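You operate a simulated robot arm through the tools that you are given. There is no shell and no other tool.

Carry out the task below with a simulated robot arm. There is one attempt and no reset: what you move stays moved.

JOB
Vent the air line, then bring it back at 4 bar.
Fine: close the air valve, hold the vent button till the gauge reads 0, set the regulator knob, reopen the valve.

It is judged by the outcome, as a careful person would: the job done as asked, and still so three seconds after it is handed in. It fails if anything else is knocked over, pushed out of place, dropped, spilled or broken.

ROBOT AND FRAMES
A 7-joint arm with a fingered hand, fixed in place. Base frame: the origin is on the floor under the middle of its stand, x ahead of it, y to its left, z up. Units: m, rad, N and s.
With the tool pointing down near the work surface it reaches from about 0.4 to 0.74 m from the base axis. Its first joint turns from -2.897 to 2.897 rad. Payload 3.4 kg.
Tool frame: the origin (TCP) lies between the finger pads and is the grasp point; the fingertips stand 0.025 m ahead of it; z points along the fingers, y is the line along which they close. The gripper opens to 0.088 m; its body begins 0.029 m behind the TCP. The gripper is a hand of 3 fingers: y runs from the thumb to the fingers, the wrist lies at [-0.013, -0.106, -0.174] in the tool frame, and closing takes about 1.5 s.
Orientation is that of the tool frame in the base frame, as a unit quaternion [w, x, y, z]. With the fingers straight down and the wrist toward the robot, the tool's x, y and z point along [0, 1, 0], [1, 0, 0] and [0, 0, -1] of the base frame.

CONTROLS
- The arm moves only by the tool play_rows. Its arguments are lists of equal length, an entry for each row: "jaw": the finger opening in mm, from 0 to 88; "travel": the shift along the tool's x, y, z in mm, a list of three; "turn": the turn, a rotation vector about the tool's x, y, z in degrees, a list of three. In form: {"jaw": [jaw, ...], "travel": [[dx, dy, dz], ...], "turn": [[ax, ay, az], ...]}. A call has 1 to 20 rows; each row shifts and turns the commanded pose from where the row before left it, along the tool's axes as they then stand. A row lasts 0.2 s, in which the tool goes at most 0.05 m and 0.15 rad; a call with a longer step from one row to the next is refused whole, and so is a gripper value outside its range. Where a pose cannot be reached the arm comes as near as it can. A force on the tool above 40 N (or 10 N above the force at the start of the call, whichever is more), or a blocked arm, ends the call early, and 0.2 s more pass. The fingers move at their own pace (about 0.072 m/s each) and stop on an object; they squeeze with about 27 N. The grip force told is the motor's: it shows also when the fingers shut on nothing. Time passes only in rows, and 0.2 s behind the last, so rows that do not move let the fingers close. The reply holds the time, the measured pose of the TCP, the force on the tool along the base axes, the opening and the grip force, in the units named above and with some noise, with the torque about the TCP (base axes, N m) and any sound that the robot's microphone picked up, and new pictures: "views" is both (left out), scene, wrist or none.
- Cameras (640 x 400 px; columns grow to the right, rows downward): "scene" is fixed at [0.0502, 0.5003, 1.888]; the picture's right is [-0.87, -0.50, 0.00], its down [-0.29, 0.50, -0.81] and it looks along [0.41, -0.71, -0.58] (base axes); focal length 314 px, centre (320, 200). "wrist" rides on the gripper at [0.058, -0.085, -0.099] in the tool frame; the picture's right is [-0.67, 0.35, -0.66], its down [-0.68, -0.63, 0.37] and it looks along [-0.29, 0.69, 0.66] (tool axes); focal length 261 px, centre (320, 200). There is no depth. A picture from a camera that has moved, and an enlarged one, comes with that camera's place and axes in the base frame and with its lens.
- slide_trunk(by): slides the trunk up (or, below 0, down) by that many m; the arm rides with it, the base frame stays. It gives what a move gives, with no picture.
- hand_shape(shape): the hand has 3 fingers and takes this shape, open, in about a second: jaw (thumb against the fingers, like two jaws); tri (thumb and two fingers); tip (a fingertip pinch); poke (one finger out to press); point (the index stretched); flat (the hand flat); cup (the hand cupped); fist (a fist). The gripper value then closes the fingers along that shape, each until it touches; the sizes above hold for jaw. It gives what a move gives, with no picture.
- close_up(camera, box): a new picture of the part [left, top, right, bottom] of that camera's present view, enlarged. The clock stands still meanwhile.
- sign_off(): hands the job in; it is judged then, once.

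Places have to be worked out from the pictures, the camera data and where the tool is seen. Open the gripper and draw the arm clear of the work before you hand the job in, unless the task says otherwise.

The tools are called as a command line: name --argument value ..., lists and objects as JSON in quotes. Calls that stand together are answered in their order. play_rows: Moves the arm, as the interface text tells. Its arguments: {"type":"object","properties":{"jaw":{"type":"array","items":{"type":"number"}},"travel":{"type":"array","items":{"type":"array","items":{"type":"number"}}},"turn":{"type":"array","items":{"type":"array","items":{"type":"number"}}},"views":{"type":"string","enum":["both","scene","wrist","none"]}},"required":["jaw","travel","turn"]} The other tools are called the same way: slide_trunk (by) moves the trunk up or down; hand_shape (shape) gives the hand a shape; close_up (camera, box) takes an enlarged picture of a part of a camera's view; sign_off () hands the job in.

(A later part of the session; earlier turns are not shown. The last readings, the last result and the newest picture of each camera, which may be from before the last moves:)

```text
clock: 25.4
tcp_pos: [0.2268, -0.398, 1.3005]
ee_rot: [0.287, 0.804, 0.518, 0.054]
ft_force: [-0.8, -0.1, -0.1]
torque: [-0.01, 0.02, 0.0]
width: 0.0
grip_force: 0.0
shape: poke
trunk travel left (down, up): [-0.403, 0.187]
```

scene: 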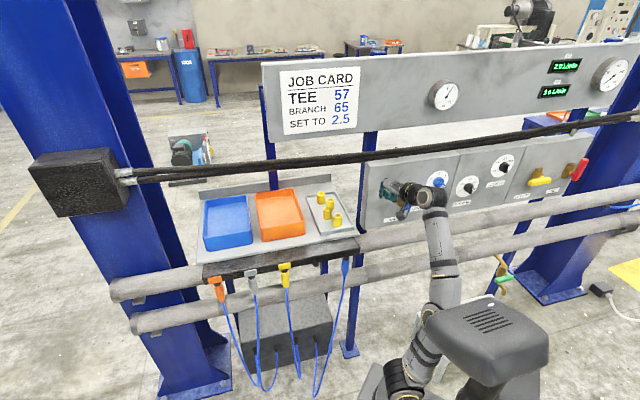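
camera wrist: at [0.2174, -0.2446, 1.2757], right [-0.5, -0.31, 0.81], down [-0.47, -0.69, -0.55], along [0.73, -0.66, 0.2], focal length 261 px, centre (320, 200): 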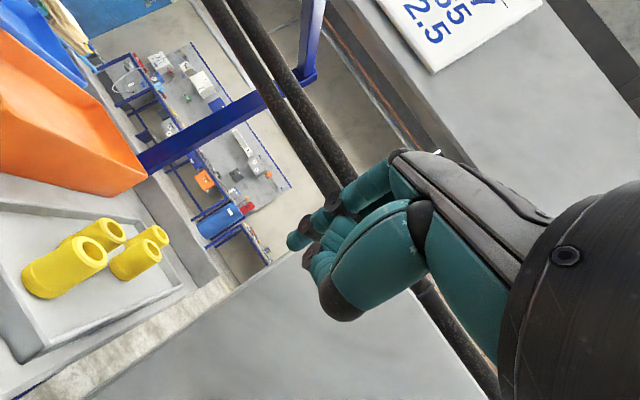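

Tracking is accurate again. I start rotating about a fixed tool axis toward the new orientation (fingers straight at the panel, hand lying sideways with the wrist on the left), 40° first.

play_rows --jaw '[88, 88, 88, 88, 88, 88, 88, 88, 88, 88]' --travel '[[0, 0, 0], [0, 0, 0], [0, 0, 0], [0, 0, 0], [0, 0, 0], [0, 0, 0], [0, 0, 0], [0, 0, 0], [0, 0, 0], [0, 0, 0]]' --turn '[[-1.71, 1.2, 3.38], [-1.71, 1.2, 3.38], [-1.71, 1.2, 3.38], [-1.71, 1.2, 3.38], [-1.71, 1.2, 3.38], [-1.71, 1.2, 3.38], [-1.71, 1.2, 3.38], [-1.71, 1.2, 3.38], [-1.71, 1.2, 3.38], [-1.71, 1.2, 3.38]]' --views "scene"

```text
clock: 27.6
tcp_pos: [0.2278, -0.397, 1.2989]
ee_rot: [0.318, 0.858, 0.277, 0.293]
ft_force: [-0.4, -0.5, -0.8]
torque: [0.02, 0.0, 0.01]
width: 0.0
grip_force: 0.0
shape: poke
trunk travel left (down, up): [-0.403, 0.187]
```

scene: 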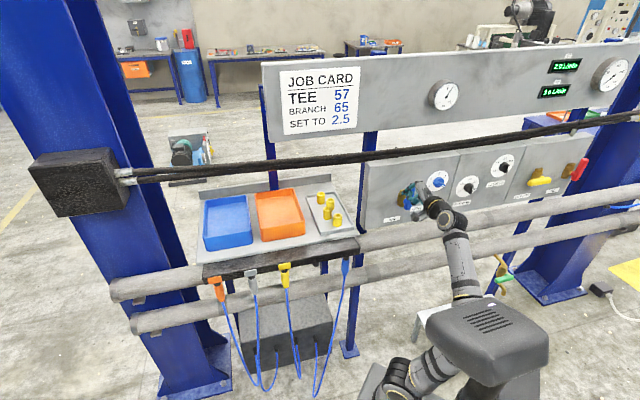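

Rotation tracks well with the TCP steady at (0.228,-0.397,1.299). I continue another 40°.

play_rows --jaw '[88, 88, 88, 88, 88, 88, 88, 88, 88, 88]' --travel '[[0, 0, 0], [0, 0, 0], [0, 0, 0], [0, 0, 0], [0, 0, 0], [0, 0, 0], [0, 0, 0], [0, 0, 0], [0, 0, 0], [0, 0, 0]]' --turn '[[-1.71, 1.2, 3.38], [-1.71, 1.2, 3.38], [-1.71, 1.2, 3.38], [-1.71, 1.2, 3.38], [-1.71, 1.2, 3.38], [-1.71, 1.2, 3.38], [-1.71, 1.2, 3.38], [-1.71, 1.2, 3.38], [-1.71, 1.2, 3.38], [-1.71, 1.2, 3.38]]' --views "both"

```text
clock: 29.8
tcp_pos: [0.2267, -0.3984, 1.2997]
ee_rot: [0.313, 0.81, 0.002, 0.495]
ft_force: [-0.4, -0.3, -0.3]
torque: [0.0, 0.01, -0.02]
width: 0.0003
grip_force: 0.0
shape: poke
trunk travel left (down, up): [-0.403, 0.187]
camera wrist: at [0.2029, -0.2613, 1.3355], right [-0.98, -0.16, -0.15], down [0.14, 0.11, -0.98], along [0.17, -0.98, -0.08], focal length 261 px, centre (320, 200)
```

scene: 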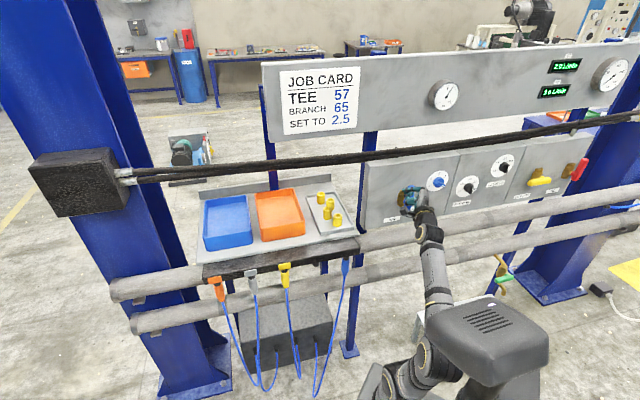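
wrist: 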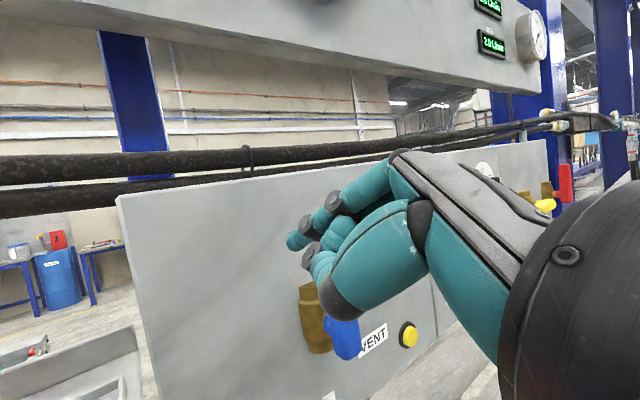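

The orientation is converging nicely; I do the last 40° of this rotation.

play_rows --jaw '[88, 88, 88, 88, 88, 88, 88, 88, 88, 88]' --travel '[[0, 0, 0], [0, 0, 0], [0, 0, 0], [0, 0, 0], [0, 0, 0], [0, 0, 0], [0, 0, 0], [0, 0, 0], [0, 0, 0], [0, 0, 0]]' --turn '[[-1.71, 1.2, 3.38], [-1.71, 1.2, 3.38], [-1.71, 1.2, 3.38], [-1.71, 1.2, 3.38], [-1.71, 1.2, 3.38], [-1.71, 1.2, 3.38], [-1.71, 1.2, 3.38], [-1.71, 1.2, 3.38], [-1.71, 1.2, 3.38], [-1.6, 1.1, 3.2]]' --views "both"

```text
clock: 32.0
tcp_pos: [0.2278, -0.3983, 1.3001]
ee_rot: [0.269, 0.667, -0.273, 0.639]
ft_force: [0.7, 0.7, 1.7]
torque: [0.05, 0.03, 0.02]
width: 0.0
grip_force: 0.0
shape: poke
trunk travel left (down, up): [-0.403, 0.187]
camera wrist: at [0.2196, -0.2693, 1.3613], right [-0.73, 0.23, -0.64], down [0.68, 0.2, -0.71], along [-0.03, -0.95, -0.3], focal length 261 px, centre (320, 200)
```

scene: 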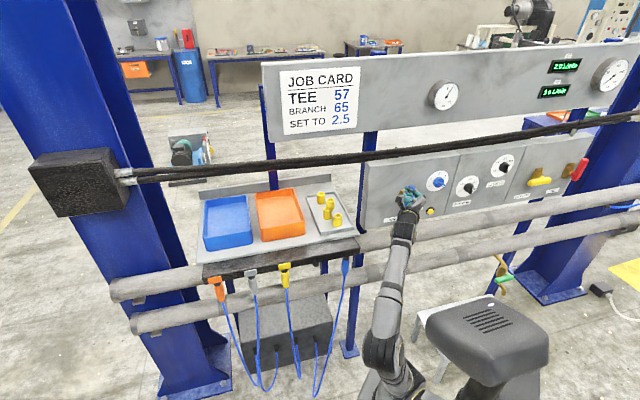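
wrist: 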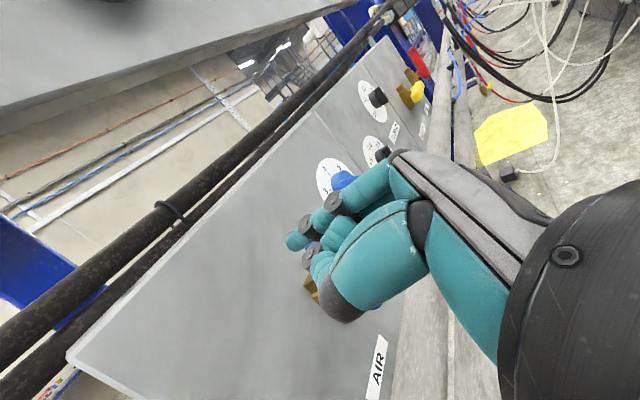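

Orientation is now as wanted: tool x up, y to the right, z straight at the panel. I enlarge both views to locate the poking fingertip and re-measure the lever.

close_up --camera "scene" --box '[370, 160, 460, 250]'

close_up --camera "wrist" --box '[260, 140, 400, 330]'

```text
4.44 times, centred on (415, 205) of scene
camera zoom: at [0.0502, 0.5003, 1.888], right [-0.87, -0.5, 0.0], down [-0.29, 0.5, -0.81], along [0.41, -0.71, -0.58], focal length 1396 px, centre (-102, 178)
```

zoom: 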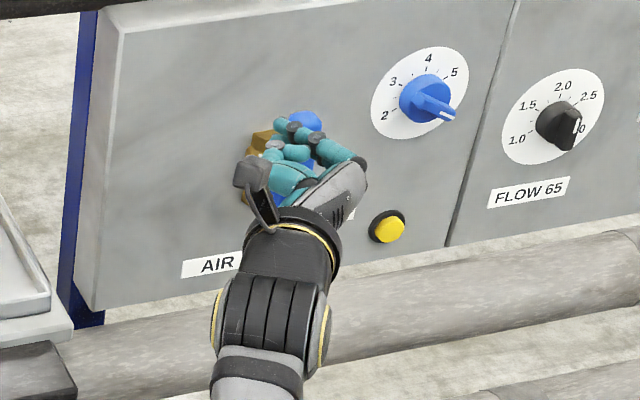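

```text
2.11 times, centred on (330, 235) of wrist
camera zoom: at [0.2196, -0.2693, 1.3613], right [-0.73, 0.23, -0.64], down [0.68, 0.2, -0.71], along [-0.03, -0.95, -0.3], focal length 549 px, centre (299, 126)
```

zoom: 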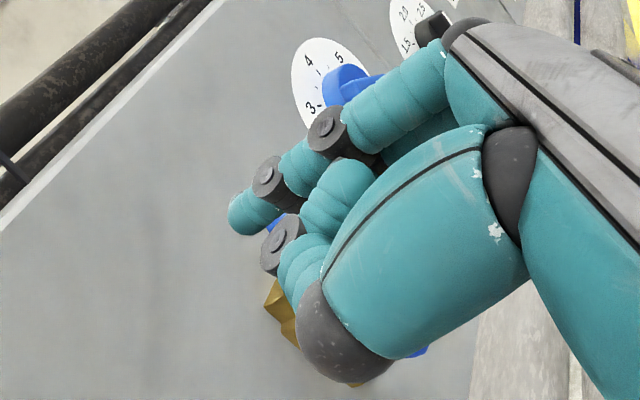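

The poke tip works out at about TCP+(6,3,27) mm, but its curled knuckles sit only ~20 mm behind it, so straddling the lever with the open jaw is safer. I switch to the jaw shape, then line up in front of the lever's upper part (s along panel -0.181, z 1.252) still 40 mm short of it.

hand_shape --shape "jaw"

play_rows --jaw '[80, 80, 80, 80, 80, 80, 80, 80]' --travel '[[0, 15, 0], [0, 15, 0], [0, 15, 0], [0, 15, 0], [-12, 0, 0], [-12, 0, 0], [-12, 0, 0], [-12, 0, 0]]' --turn '[[0, 0, 0], [0, 0, 0], [0, 0, 0], [0, 0, 0], [0, 0, 0], [0, 0, 0], [0, 0, 0], [0, 0, 0]]' --views "both"

```text
clock: 32.9
tcp_pos: [0.2273, -0.3974, 1.2995]
ee_rot: [0.269, 0.668, -0.271, 0.639]
ft_force: [0.1, -0.1, 0.0]
torque: [0.01, 0.03, -0.01]
width: 0.0878
grip_force: 0.0
shape: jaw
trunk travel left (down, up): [-0.403, 0.187]
```

```text
clock: 34.7
tcp_pos: [0.1829, -0.4387, 1.2547]
ee_rot: [0.269, 0.668, -0.271, 0.639]
ft_force: [-0.7, -0.2, 0.2]
torque: [-0.01, -0.03, -0.02]
width: 0.0805
grip_force: 0.1
shape: jaw
trunk travel left (down, up): [-0.403, 0.187]
camera wrist: at [0.1751, -0.3099, 1.3151], right [-0.73, 0.23, -0.64], down [0.68, 0.2, -0.71], along [-0.03, -0.95, -0.3], focal length 261 px, centre (320, 200)
```

scene: 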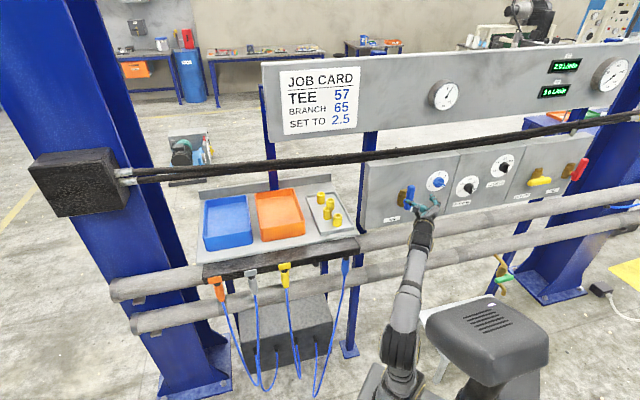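
wrist: 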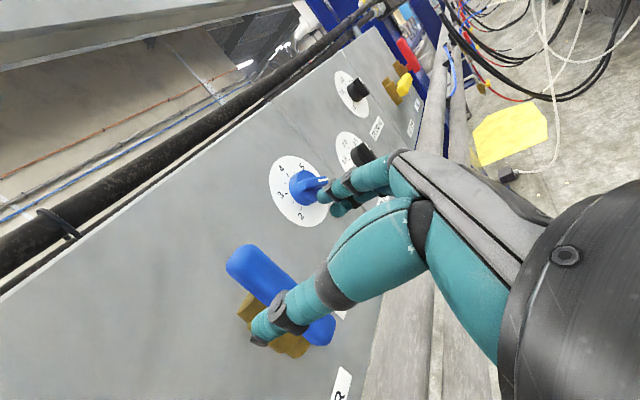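

The TCP is now directly in front of the lever's upper part. I zoom in to verify thumb and fingers will pass on either side of it.

close_up --camera "scene" --box '[380, 160, 470, 250]'

close_up --camera "wrist" --box '[200, 140, 400, 360]'

```text
4.44 times, centred on (425, 205) of scene
camera zoom: at [0.0502, 0.5003, 1.888], right [-0.87, -0.5, 0.0], down [-0.29, 0.5, -0.81], along [0.41, -0.71, -0.58], focal length 1396 px, centre (-147, 178)
```

zoom: 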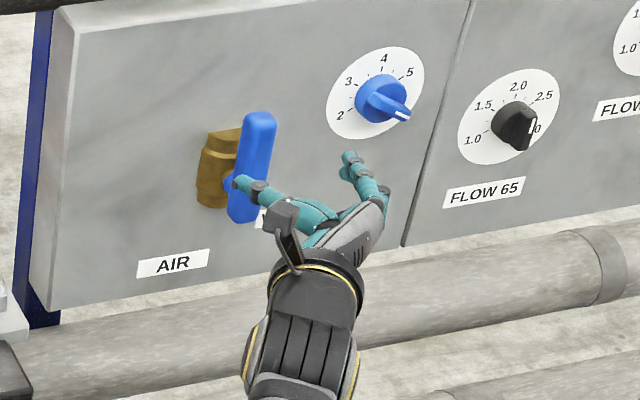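

```text
1.82 times, centred on (300, 250) of wrist
camera zoom: at [0.1751, -0.3099, 1.3151], right [-0.73, 0.23, -0.64], down [0.68, 0.2, -0.71], along [-0.03, -0.95, -0.3], focal length 474 px, centre (356, 109)
```

zoom: 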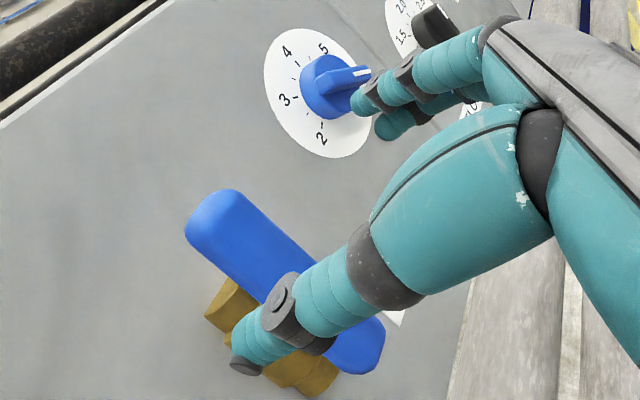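

Thumb tip is about 47 mm left and fingers about 45 mm right of the lever line at its upper part, so they will straddle it. I advance 72 mm straight at the panel, leaving the fingertips about 30 mm off its surface.

play_rows --jaw '[80, 80, 80, 80, 80, 80]' --travel '[[0, 0, 12], [0, 0, 12], [0, 0, 12], [0, 0, 12], [0, 0, 12], [0, 0, 12]]' --turn '[[0, 0, 0], [0, 0, 0], [0, 0, 0], [0, 0, 0], [0, 0, 0], [0, 0, 0]]' --views "both"

close_up --camera "scene" --box '[380, 160, 470, 250]'

close_up --camera "wrist" --box '[200, 140, 400, 360]'

```text
clock: 36.1
tcp_pos: [0.2347, -0.4898, 1.2502]
ee_rot: [0.269, 0.668, -0.271, 0.639]
ft_force: [-1.1, 0.4, -0.6]
torque: [0.02, -0.01, 0.01]
width: 0.0809
grip_force: 0.1
shape: jaw
trunk travel left (down, up): [-0.403, 0.187]
camera wrist: at [0.2265, -0.3616, 1.3122], right [-0.73, 0.23, -0.64], down [0.68, 0.2, -0.71], along [-0.03, -0.95, -0.3], focal length 261 px, centre (320, 200)
```

scene: 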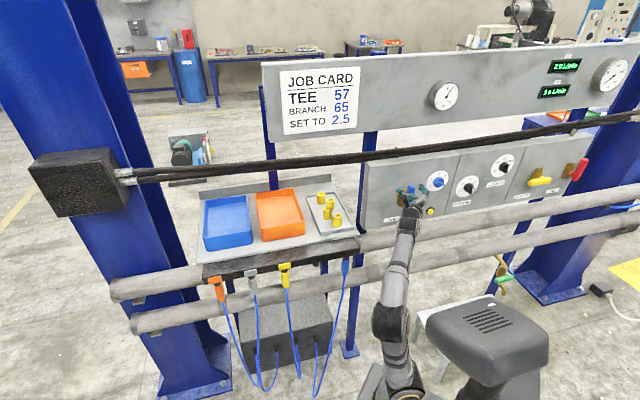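
wrist: 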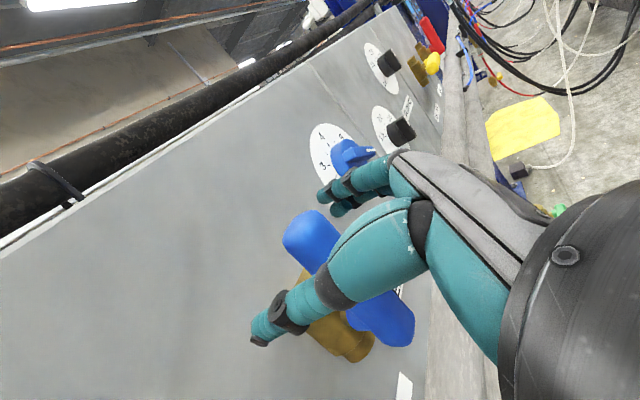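

```text
4.44 times, centred on (425, 205) of scene
camera zoom: at [0.0502, 0.5003, 1.888], right [-0.87, -0.5, 0.0], down [-0.29, 0.5, -0.81], along [0.41, -0.71, -0.58], focal length 1396 px, centre (-147, 178)
```

zoom: 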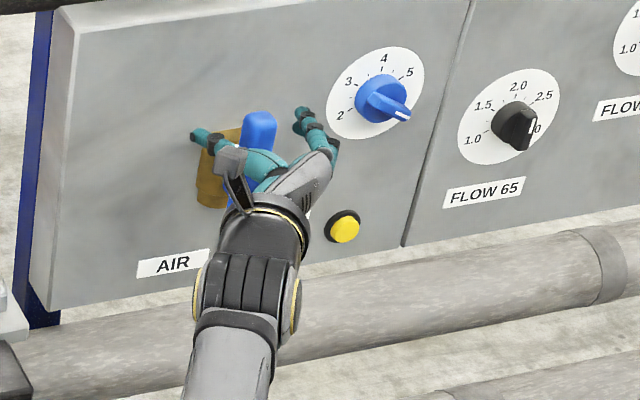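

```text
1.82 times, centred on (300, 250) of wrist
camera zoom: at [0.2265, -0.3616, 1.3122], right [-0.73, 0.23, -0.64], down [0.68, 0.2, -0.71], along [-0.03, -0.95, -0.3], focal length 474 px, centre (356, 109)
```

zoom: 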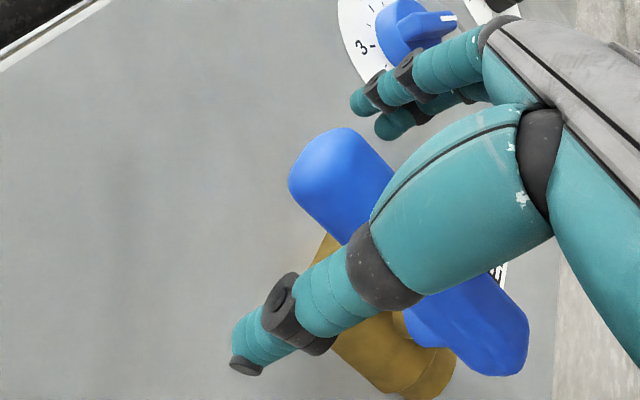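

The fingers straddle the lever with room on both sides. I close the jaw onto it to feel its width.

play_rows --jaw '[50, 36, 20, 10, 10, 10]' --travel '[[0, 0, 0], [0, 0, 0], [0, 0, 0], [0, 0, 0], [0, 0, 0], [0, 0, 0]]' --turn '[[0, 0, 0], [0, 0, 0], [0, 0, 0], [0, 0, 0], [0, 0, 0], [0, 0, 0]]' --views "wrist"

close_up --camera "scene" --box '[380, 160, 470, 250]'

```text
clock: 37.5
tcp_pos: [0.2347, -0.4899, 1.252]
ee_rot: [0.269, 0.668, -0.271, 0.639]
ft_force: [1.5, 0.3, 0.3]
torque: [0.01, 0.0, 0.03]
width: 0.0107
grip_force: 0.1
shape: jaw
trunk travel left (down, up): [-0.403, 0.187]
camera wrist: at [0.2267, -0.3613, 1.3122], right [-0.73, 0.23, -0.64], down [0.68, 0.2, -0.71], along [-0.03, -0.95, -0.3], focal length 261 px, centre (320, 200)
```

wrist: 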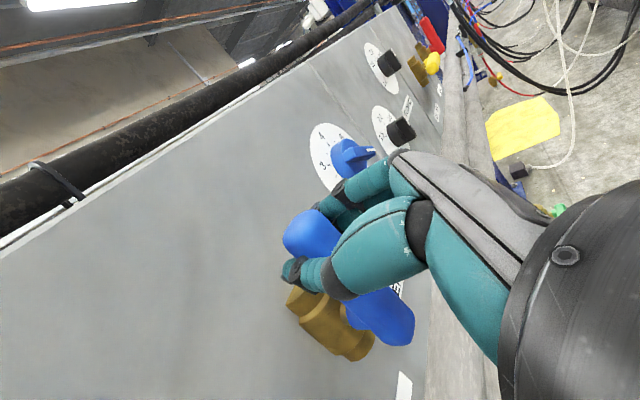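

```text
4.44 times, centred on (425, 205) of scene
camera zoom: at [0.0502, 0.5003, 1.888], right [-0.87, -0.5, 0.0], down [-0.29, 0.5, -0.81], along [0.41, -0.71, -0.58], focal length 1396 px, centre (-147, 178)
```

zoom: 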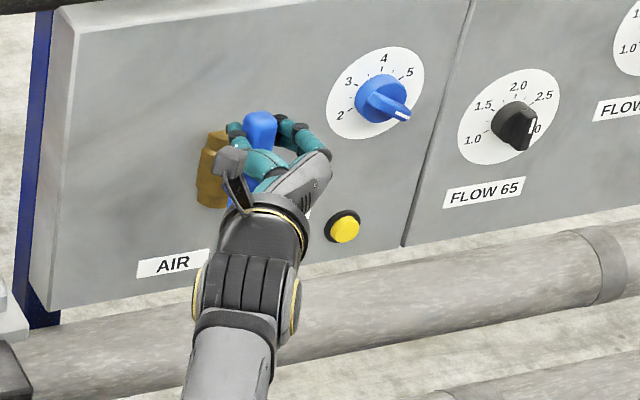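

The opening reads 10.7 mm without any grip force yet, so I continue closing to find contact.

play_rows --jaw '[5, 0, 0, 0]' --travel '[[0, 0, 0], [0, 0, 0], [0, 0, 0], [0, 0, 0]]' --turn '[[0, 0, 0], [0, 0, 0], [0, 0, 0], [0, 0, 0]]' --views "wrist"

close_up --camera "scene" --box '[395, 165, 445, 215]'

close_up --camera "wrist" --box '[240, 150, 440, 350]'

```text
clock: 38.5
tcp_pos: [0.2362, -0.4912, 1.2497]
ee_rot: [0.269, 0.669, -0.271, 0.638]
ft_force: [11.6, -7.0, 2.1]
torque: [-0.05, 0.01, 0.01]
width: 0.0135
grip_force: 26.8
shape: jaw
trunk travel left (down, up): [-0.403, 0.187]
camera wrist: at [0.229, -0.3623, 1.3116], right [-0.74, 0.23, -0.64], down [0.68, 0.2, -0.71], along [-0.03, -0.95, -0.3], focal length 261 px, centre (320, 200)
```

wrist: 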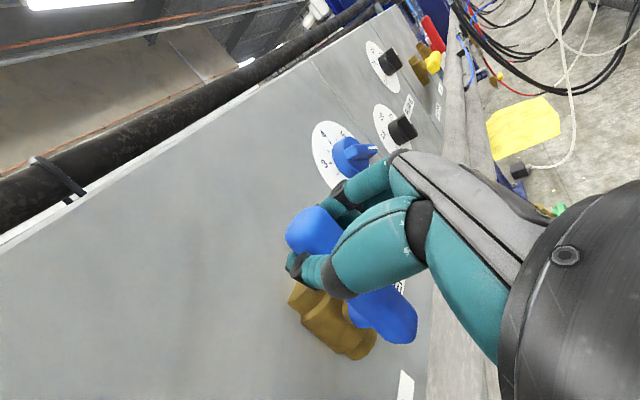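

```text
8.00 times, centred on (420, 190) of scene
camera zoom: at [0.0502, 0.5003, 1.888], right [-0.87, -0.5, 0.0], down [-0.29, 0.5, -0.81], along [0.41, -0.71, -0.58], focal length 2512 px, centre (-480, 280)
```

zoom: 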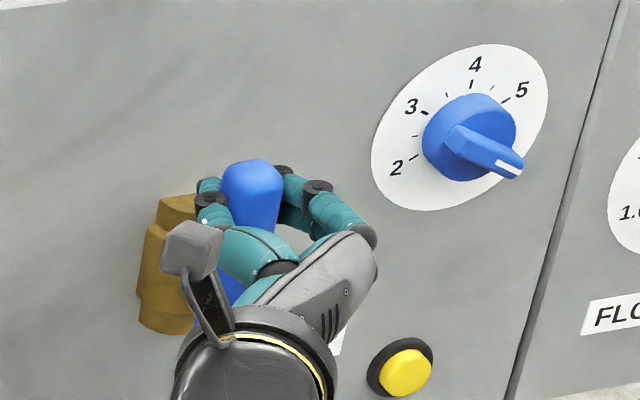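

```text
2.00 times, centred on (340, 250) of wrist
camera zoom: at [0.229, -0.3623, 1.3116], right [-0.74, 0.23, -0.64], down [0.68, 0.2, -0.71], along [-0.03, -0.95, -0.3], focal length 521 px, centre (280, 100)
```

zoom: 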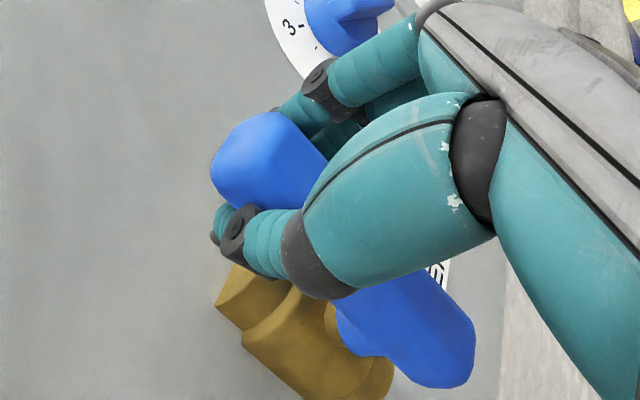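

The lever is held; the fingers hook slightly behind it (13 N pull), so I loosen to a close-fitting straddle and back off 4 mm. Then I'll try a first small counter-clockwise swing about the pivot.

play_rows --jaw '[22, 22, 20, 20]' --travel '[[0, 0, 0], [0, 0, -2], [0, 0, -2], [0, 0, 0]]' --turn '[[0, 0, 0], [0, 0, 0], [0, 0, 0], [0, 0, 0]]' --views "none"

play_rows --jaw '[20, 20, 20, 20]' --travel '[[-0.2, -4.66, 0], [-0.2, -4.66, 0], [-0.2, -4.66, 0], [-0.2, -4.66, 0]]' --turn '[[0, 0, -5], [0, 0, -5], [0, 0, -5], [0, 0, -5]]' --views "both"

close_up --camera "scene" --box '[395, 165, 445, 215]'

```text
clock: 39.5
tcp_pos: [0.2311, -0.4867, 1.2497]
ee_rot: [0.27, 0.668, -0.272, 0.638]
ft_force: [1.1, -0.3, -0.4]
torque: [0.01, -0.01, -0.01]
width: 0.0199
grip_force: 0.1
shape: jaw
trunk travel left (down, up): [-0.403, 0.187]
```

```text
clock: 40.5
tcp_pos: [0.2442, -0.4734, 1.2471]
ee_rot: [0.376, 0.705, -0.151, 0.582]
ft_force: [-0.5, -1.5, 1.4]
torque: [0.02, -0.02, -0.02]
width: 0.0205
grip_force: 0.1
shape: jaw
trunk travel left (down, up): [-0.403, 0.187]
camera wrist: at [0.2454, -0.3339, 1.2754], right [-0.88, 0.08, -0.48], down [0.48, 0.01, -0.88], along [-0.06, -1.0, -0.05], focal length 261 px, centre (320, 200)
```

scene: 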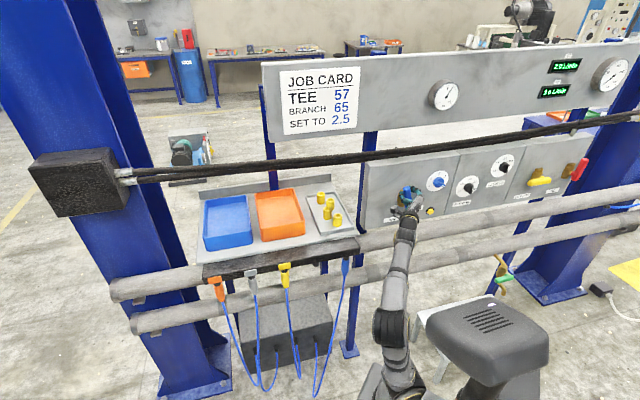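
wrist: 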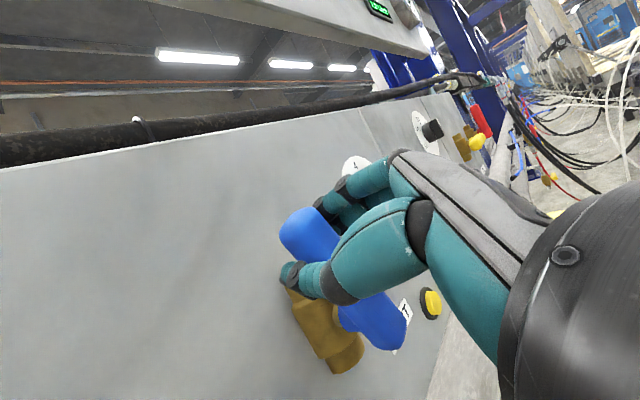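

```text
8.00 times, centred on (420, 190) of scene
camera zoom: at [0.0502, 0.5003, 1.888], right [-0.87, -0.5, 0.0], down [-0.29, 0.5, -0.81], along [0.41, -0.71, -0.58], focal length 2512 px, centre (-480, 280)
```

zoom: 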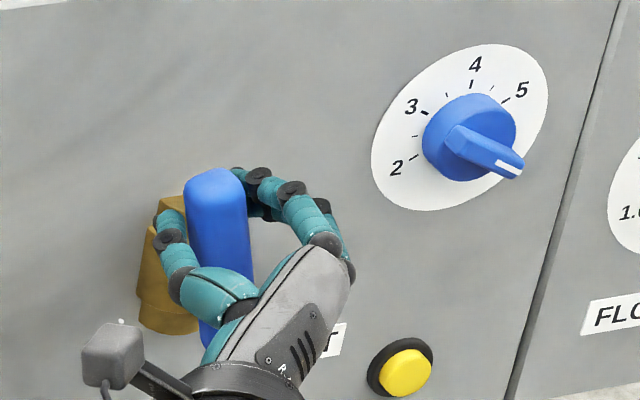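

The lever swings left freely (about 20° so far, under 2 N). I continue the same arc another 30°.

play_rows --jaw '[20, 20, 20, 20, 20, 20]' --travel '[[-0.2, -4.66, 0], [-0.2, -4.66, 0], [-0.2, -4.66, 0], [-0.2, -4.66, 0], [-0.2, -4.66, 0], [-0.2, -4.66, 0]]' --turn '[[0, 0, -5], [0, 0, -5], [0, 0, -5], [0, 0, -5], [0, 0, -5], [0, 0, -5]]' --views "both"

close_up --camera "scene" --box '[395, 165, 445, 215]'

```text
clock: 41.9
tcp_pos: [0.2593, -0.4577, 1.2303]
ee_rot: [0.514, 0.72, 0.036, 0.464]
ft_force: [0.9, -0.6, 2.7]
torque: [-0.04, -0.01, -0.01]
width: 0.0207
grip_force: 0.1
shape: jaw
trunk travel left (down, up): [-0.403, 0.187]
camera wrist: at [0.2585, -0.3167, 1.2062], right [-0.99, -0.06, -0.13], down [0.14, -0.33, -0.93], along [0.01, -0.94, 0.33], focal length 261 px, centre (320, 200)
```

scene: 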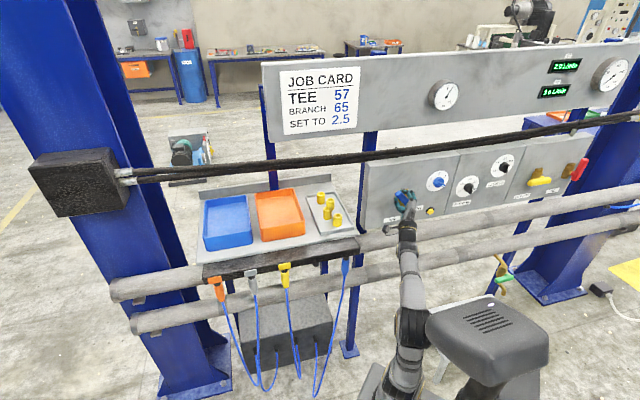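
wrist: 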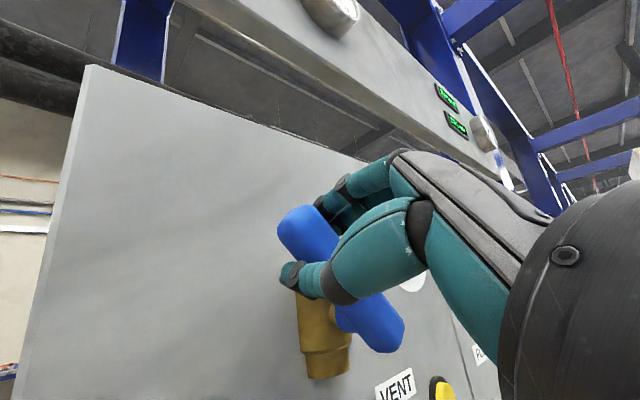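

```text
8.00 times, centred on (420, 190) of scene
camera zoom: at [0.0502, 0.5003, 1.888], right [-0.87, -0.5, 0.0], down [-0.29, 0.5, -0.81], along [0.41, -0.71, -0.58], focal length 2512 px, centre (-480, 280)
```

zoom: 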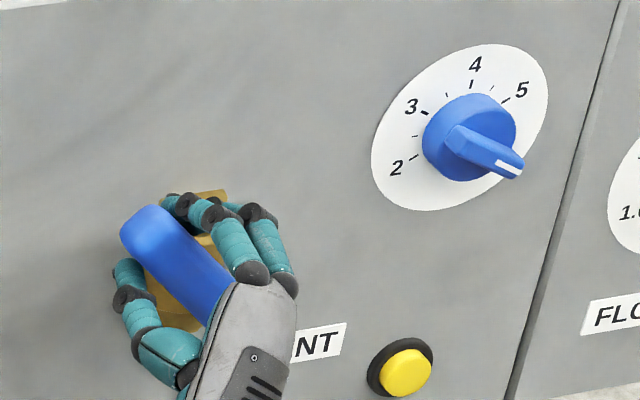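

Lever is around 45–50° and still moving with negligible force. I continue 25° more and check.

play_rows --jaw '[20, 20, 20, 20, 20]' --travel '[[-0.2, -4.66, 0], [-0.2, -4.66, 0], [-0.2, -4.66, 0], [-0.2, -4.66, 0], [-0.2, -4.66, 0]]' --turn '[[0, 0, -5], [0, 0, -5], [0, 0, -5], [0, 0, -5], [0, 0, -5]]' --views "both"

close_up --camera "scene" --box '[395, 165, 445, 215]'

close_up --camera "scene" --box '[415, 70, 475, 120]'

```text
clock: 43.1
tcp_pos: [0.2674, -0.4485, 1.2103]
ee_rot: [0.602, 0.695, 0.192, 0.343]
ft_force: [2.5, -0.3, 3.4]
torque: [-0.05, 0.01, 0.05]
width: 0.0207
grip_force: 0.0
shape: jaw
trunk travel left (down, up): [-0.403, 0.187]
camera wrist: at [0.2497, -0.3223, 1.1463], right [-0.98, -0.06, 0.2], down [-0.12, -0.6, -0.79], along [0.17, -0.8, 0.58], focal length 261 px, centre (320, 200)
```

scene: 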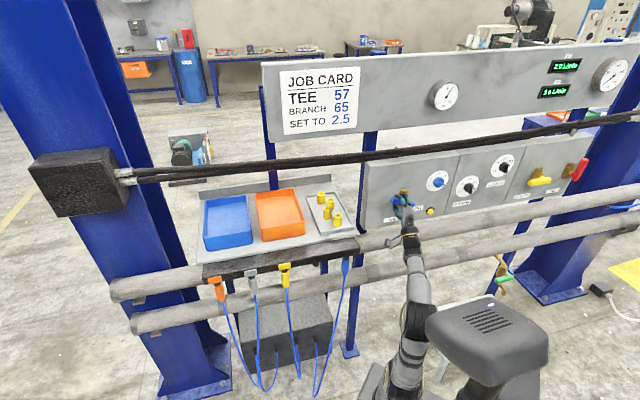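
wrist: 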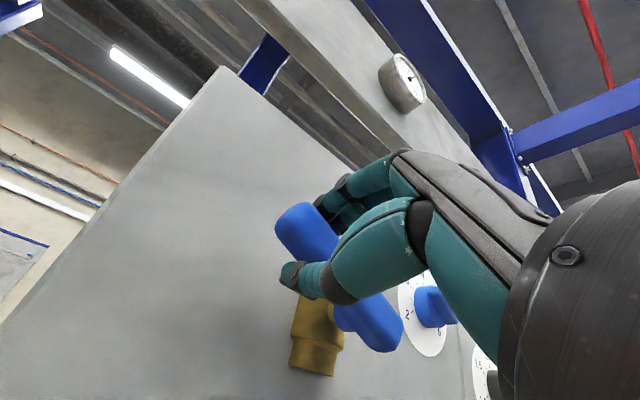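

```text
8.00 times, centred on (420, 190) of scene
camera zoom: at [0.0502, 0.5003, 1.888], right [-0.87, -0.5, 0.0], down [-0.29, 0.5, -0.81], along [0.41, -0.71, -0.58], focal length 2512 px, centre (-480, 280)
```

zoom: 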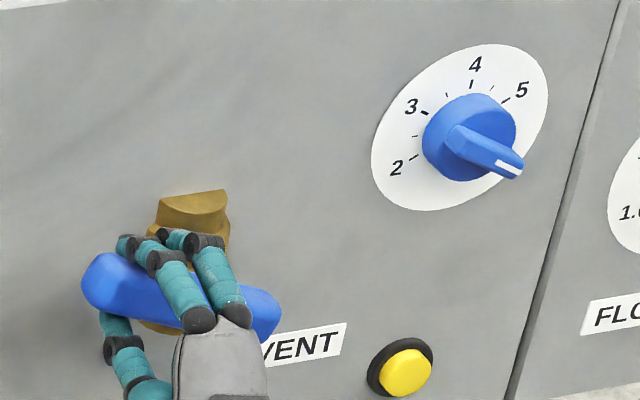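

```text
8.00 times, centred on (445, 95) of scene
camera zoom: at [0.0502, 0.5003, 1.888], right [-0.87, -0.5, 0.0], down [-0.29, 0.5, -0.81], along [0.41, -0.71, -0.58], focal length 2512 px, centre (-680, 1040)
```

zoom: 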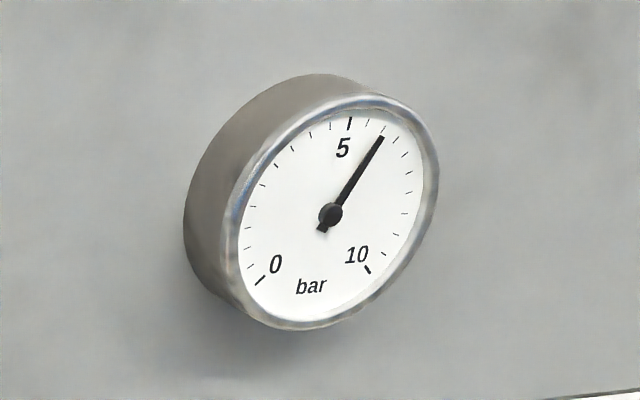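

The lever is about 72° over, gauge still at 6 as expected (line trapped). I finish the turn: 15° more, then a slight over-push to reach the stop.

play_rows --jaw '[20, 20, 20, 20, 20]' --travel '[[-0.2, -4.66, 0], [-0.2, -4.66, 0], [-0.2, -4.66, 0], [-0.2, -4.66, 0], [0, -3, 0]]' --turn '[[0, 0, -5], [0, 0, -5], [0, 0, -5], [0, 0, -3], [0, 0, 0]]' --views "both"

close_up --camera "scene" --box '[395, 165, 445, 215]'

```text
clock: 44.3
tcp_pos: [0.2678, -0.4469, 1.1884]
ee_rot: [0.649, 0.657, 0.297, 0.243]
ft_force: [3.3, 0.6, 2.7]
torque: [-0.02, 0.01, 0.09]
width: 0.0206
grip_force: 0.0
shape: jaw
trunk travel left (down, up): [-0.403, 0.187]
camera wrist: at [0.2323, -0.3382, 1.1043], right [-0.91, -0.01, 0.42], down [-0.27, -0.76, -0.6], along [0.32, -0.65, 0.69], focal length 261 px, centre (320, 200)
```

scene: 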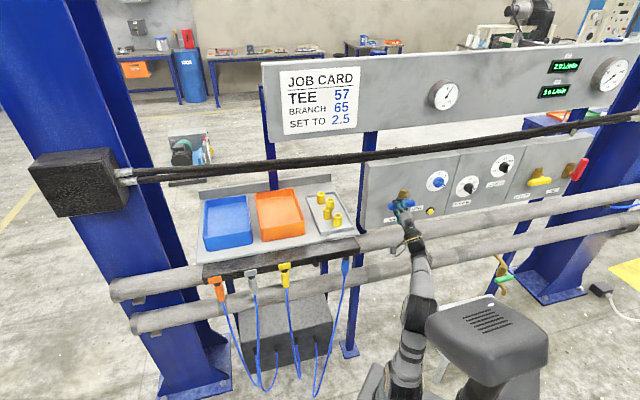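
wrist: 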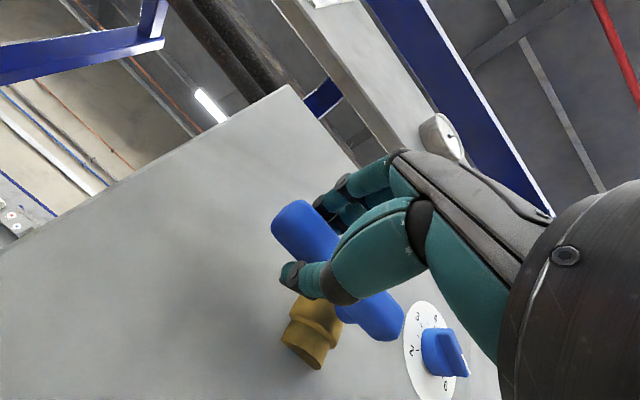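

```text
8.00 times, centred on (420, 190) of scene
camera zoom: at [0.0502, 0.5003, 1.888], right [-0.87, -0.5, 0.0], down [-0.29, 0.5, -0.81], along [0.41, -0.71, -0.58], focal length 2512 px, centre (-480, 280)
```

zoom: 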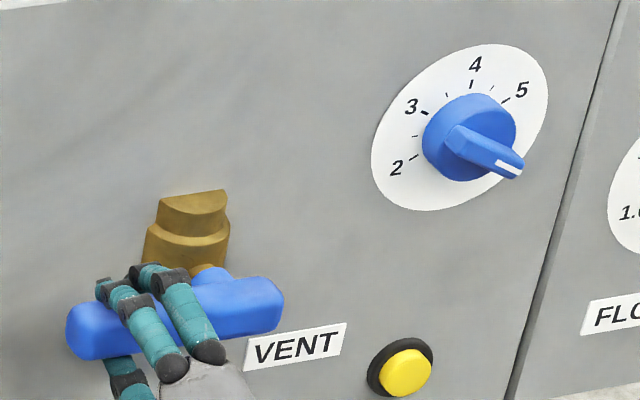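

The lever now lies practically horizontal, like the closed yellow one. I push about 6 mm further to make sure it is against its stop, watching the force.

play_rows --jaw '[20, 20, 20]' --travel '[[0, -2.5, 0], [0, -2.5, 0], [0, -1.5, 0]]' --turn '[[0, 0, 0], [0, 0, 0], [0, 0, 0]]' --views "none"

close_up --camera "scene" --box '[395, 165, 445, 215]'

```text
clock: 45.1
tcp_pos: [0.2669, -0.4474, 1.1834]
ee_rot: [0.649, 0.656, 0.299, 0.244]
ft_force: [5.0, 0.5, 9.2]
torque: [-0.14, -0.07, 0.05]
width: 0.022
grip_force: 0.1
shape: jaw
trunk travel left (down, up): [-0.403, 0.187]
```

```text
8.00 times, centred on (420, 190) of scene
camera zoom: at [0.0502, 0.5003, 1.888], right [-0.87, -0.5, 0.0], down [-0.29, 0.5, -0.81], along [0.41, -0.71, -0.58], focal length 2512 px, centre (-480, 280)
```

zoom: 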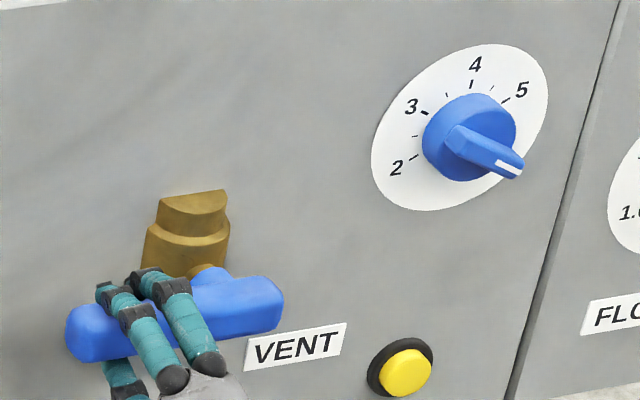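

Force rose to 9 N with the lever no longer moving: the valve is at its closed stop. I open the jaw, centre it on the lever and back straight out.

play_rows --jaw '[40, 60, 70, 70, 70, 70, 70, 70, 70, 70, 70]' --travel '[[0, 4, 0], [0, 0, 0], [0, 4, 0], [0, 5, 0], [0, 0, -12], [0, 0, -14], [0, 0, -14], [0, 0, -14], [0, 0, -14], [0, 0, -14], [0, 0, -14]]' --turn '[[0, 0, 0], [0, 0, 0], [0, 0, 0], [0, 0, 0], [0, 0, 0], [0, 0, 0], [0, 0, 0], [0, 0, 0], [0, 0, 0], [0, 0, 0], [0, 0, 0]]' --views "both"

close_up --camera "scene" --box '[380, 160, 470, 250]'

```text
clock: 47.5
tcp_pos: [0.1987, -0.3804, 1.1975]
ee_rot: [0.648, 0.657, 0.298, 0.244]
ft_force: [0.0, 0.1, 0.6]
torque: [0.04, -0.02, 0.0]
width: 0.0699
grip_force: 0.0
shape: jaw
trunk travel left (down, up): [-0.403, 0.187]
camera wrist: at [0.164, -0.2707, 1.1142], right [-0.91, -0.01, 0.42], down [-0.27, -0.75, -0.6], along [0.32, -0.66, 0.68], focal length 261 px, centre (320, 200)
```

scene: 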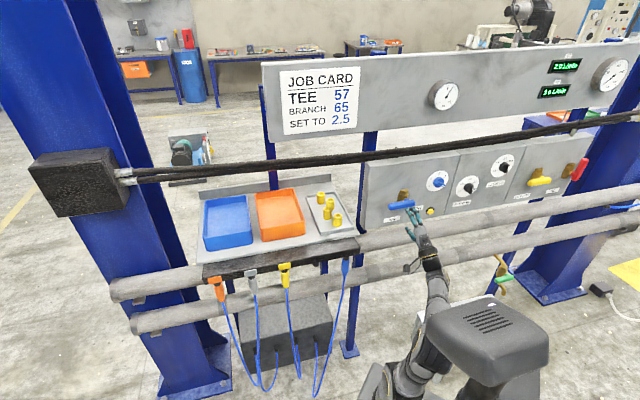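
wrist: 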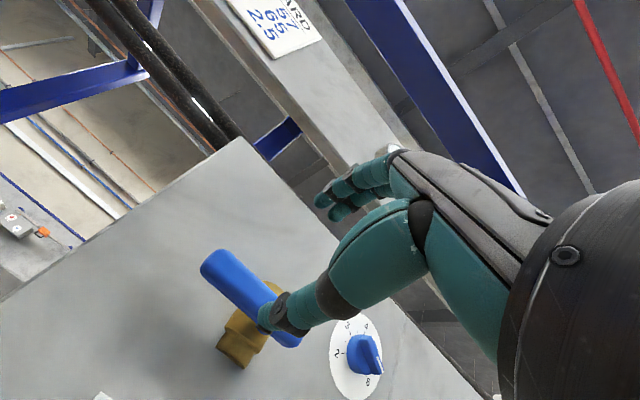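

```text
4.44 times, centred on (425, 205) of scene
camera zoom: at [0.0502, 0.5003, 1.888], right [-0.87, -0.5, 0.0], down [-0.29, 0.5, -0.81], along [0.41, -0.71, -0.58], focal length 1396 px, centre (-147, 178)
```

zoom: 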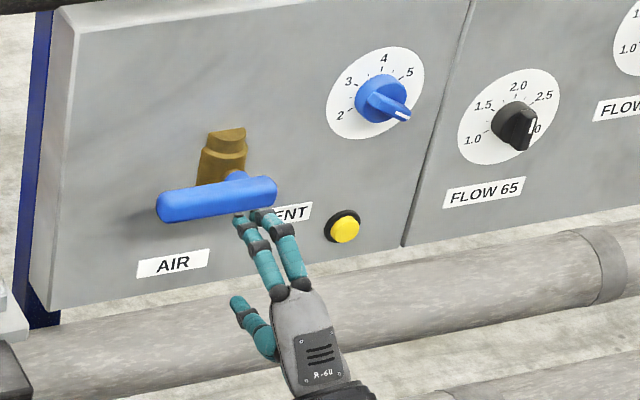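

The lever stays closed and the hand is clear. I roll the hand back 90° (wrist to the left) at this clear spot, then shape the poking finger for the vent button at about (0.171,-0.622,1.098).

play_rows --jaw '[70, 70, 70, 70, 70, 70, 70, 70, 70, 70, 70, 70, 70, 70, 70]' --travel '[[0, 0, 0], [0, 0, 0], [0, 0, 0], [0, 0, 0], [0, 0, 0], [0, 0, 0], [0, 0, 0], [0, 0, 0], [0, 0, 0], [0, 0, 0], [0, 0, 0], [0, 0, 0], [0, 0, 0], [0, 0, 0], [0, 0, 0]]' --turn '[[0, 0, 6], [0, 0, 6], [0, 0, 6], [0, 0, 6], [0, 0, 6], [0, 0, 6], [0, 0, 6], [0, 0, 6], [0, 0, 6], [0, 0, 6], [0, 0, 6], [0, 0, 6], [0, 0, 6], [0, 0, 6], [0, 0, 6]]' --views "scene"

hand_shape --shape "poke"

```text
clock: 50.7
tcp_pos: [0.1995, -0.3803, 1.1986]
ee_rot: [0.285, 0.675, -0.254, 0.631]
ft_force: [-1.0, 1.4, 0.3]
torque: [0.01, 0.01, -0.03]
width: 0.07
grip_force: 0.2
shape: jaw
trunk travel left (down, up): [-0.403, 0.187]
```

scene: 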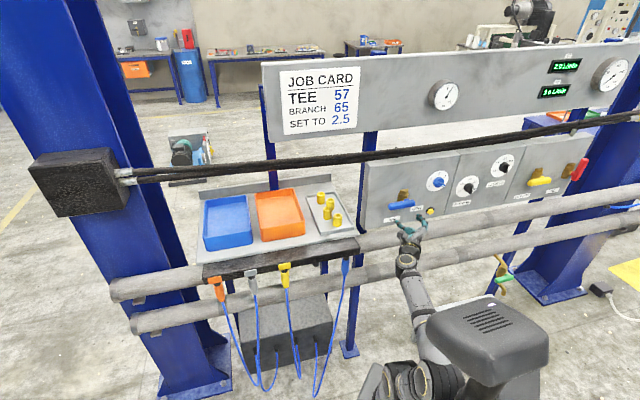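

```text
clock: 51.6
tcp_pos: [0.1991, -0.3805, 1.1981]
ee_rot: [0.286, 0.675, -0.253, 0.631]
ft_force: [0.0, -0.3, 1.0]
torque: [-0.02, -0.03, 0.02]
width: 0.0001
grip_force: 0.0
shape: poke
trunk travel left (down, up): [-0.403, 0.187]
```

Rolled back and poke shaped. I move right 188 mm, then down 106 mm, staying at the present distance (fingertip ~0.13 m off the panel), to line up with the vent button.

play_rows --jaw '[88, 88, 88, 88, 88, 88, 88, 88, 88, 88, 88, 88, 88, 88, 88, 88, 88, 88, 88]' --travel '[[0, 18, 0], [0, 18, 0], [0, 18, 0], [0, 18, 0], [0, 18, 0], [0, 18, 0], [0, 18, 0], [0, 18, 0], [0, 18, 0], [0, 18, 0], [-14, 0, 0], [-14, 0, 0], [-14, 0, 0], [-14, 0, 0], [-14, 0, 0], [-14, 0, 0], [-14, 0, 0], [-14, 0, 0], [-6, 0, 0]]' --turn '[[0, 0, 0], [0, 0, 0], [0, 0, 0], [0, 0, 0], [0, 0, 0], [0, 0, 0], [0, 0, 0], [0, 0, 0], [0, 0, 0], [0, 0, 0], [0, 0, 0], [0, 0, 0], [0, 0, 0], [0, 0, 0], [0, 0, 0], [0, 0, 0], [0, 0, 0], [0, 0, 0], [0, 0, 0]]' --views "both"

close_up --camera "scene" --box '[390, 170, 480, 260]'

close_up --camera "wrist" --box '[220, 140, 400, 340]'

```text
clock: 55.1
tcp_pos: [0.0918, -0.5115, 1.1166]
ee_rot: [0.304, 0.723, -0.239, 0.573]
ft_force: [-0.2, 1.1, -0.3]
torque: [-0.03, 0.03, -0.01]
width: 0.0
grip_force: 0.0
shape: poke
trunk travel left (down, up): [-0.403, 0.187]
stopped in row 17: the arm was blocked; the commanded pose is now the measured one
camera wrist: at [0.0959, -0.3815, 1.1756], right [-0.84, 0.22, -0.49], down [0.53, 0.18, -0.83], along [-0.1, -0.96, -0.27], focal length 261 px, centre (320, 200)
```

scene: 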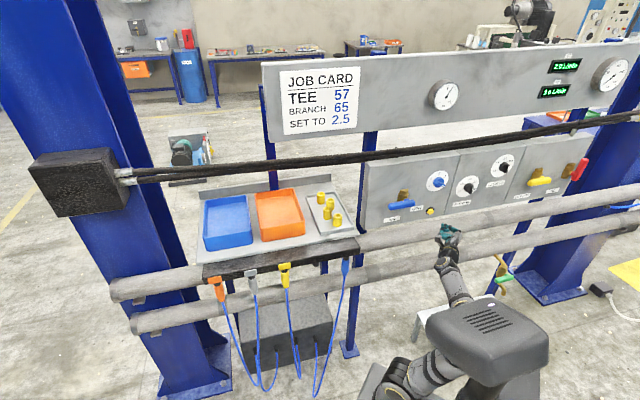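
wrist: 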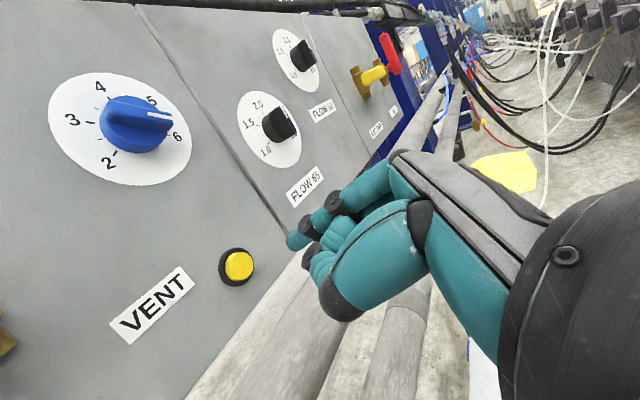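

```text
4.44 times, centred on (435, 215) of scene
camera zoom: at [0.0502, 0.5003, 1.888], right [-0.87, -0.5, 0.0], down [-0.29, 0.5, -0.81], along [0.41, -0.71, -0.58], focal length 1396 px, centre (-191, 133)
```

zoom: 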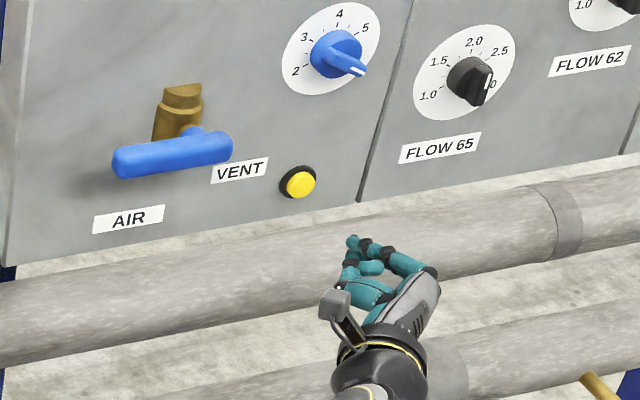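

```text
2.00 times, centred on (310, 240) of wrist
camera zoom: at [0.0959, -0.3815, 1.1756], right [-0.84, 0.22, -0.49], down [0.53, 0.18, -0.83], along [-0.1, -0.96, -0.27], focal length 521 px, centre (340, 120)
```

zoom: 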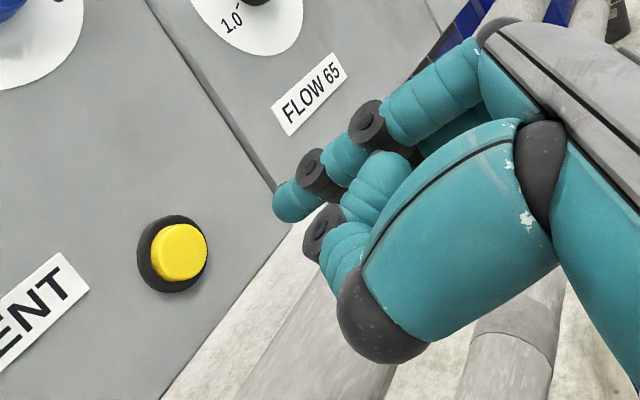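

The arm folded near the low end of the move (TCP now (0.092,-0.512,1.117), no contact). Lowering the trunk will give the same comfortable geometry as at the lever, so I first lift the hand again and square its orientation.

play_rows --jaw '[88, 88, 88, 88, 88, 88, 88]' --travel '[[14, 0, 0], [14, 0, 0], [14, 0, 0], [14, 0, 0], [14, 0, 0], [14, 0, 0], [0, 0, 0]]' --turn '[[0, 1.5, 1.6], [0, 1.5, 1.6], [0, 1.5, 1.6], [0, 1.5, 1.6], [0, 1.5, 1.6], [0, 1.5, 1.6], [0, 0, 0]]' --views "scene"

```text
clock: 56.7
tcp_pos: [0.1008, -0.5112, 1.2011]
ee_rot: [0.273, 0.651, -0.275, 0.653]
ft_force: [-0.8, -0.9, 1.0]
torque: [0.04, -0.04, 0.01]
width: 0.0
grip_force: 0.1
shape: poke
trunk travel left (down, up): [-0.403, 0.187]
```

scene: 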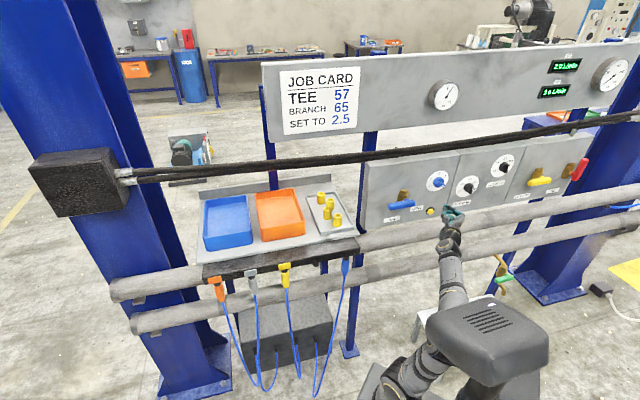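

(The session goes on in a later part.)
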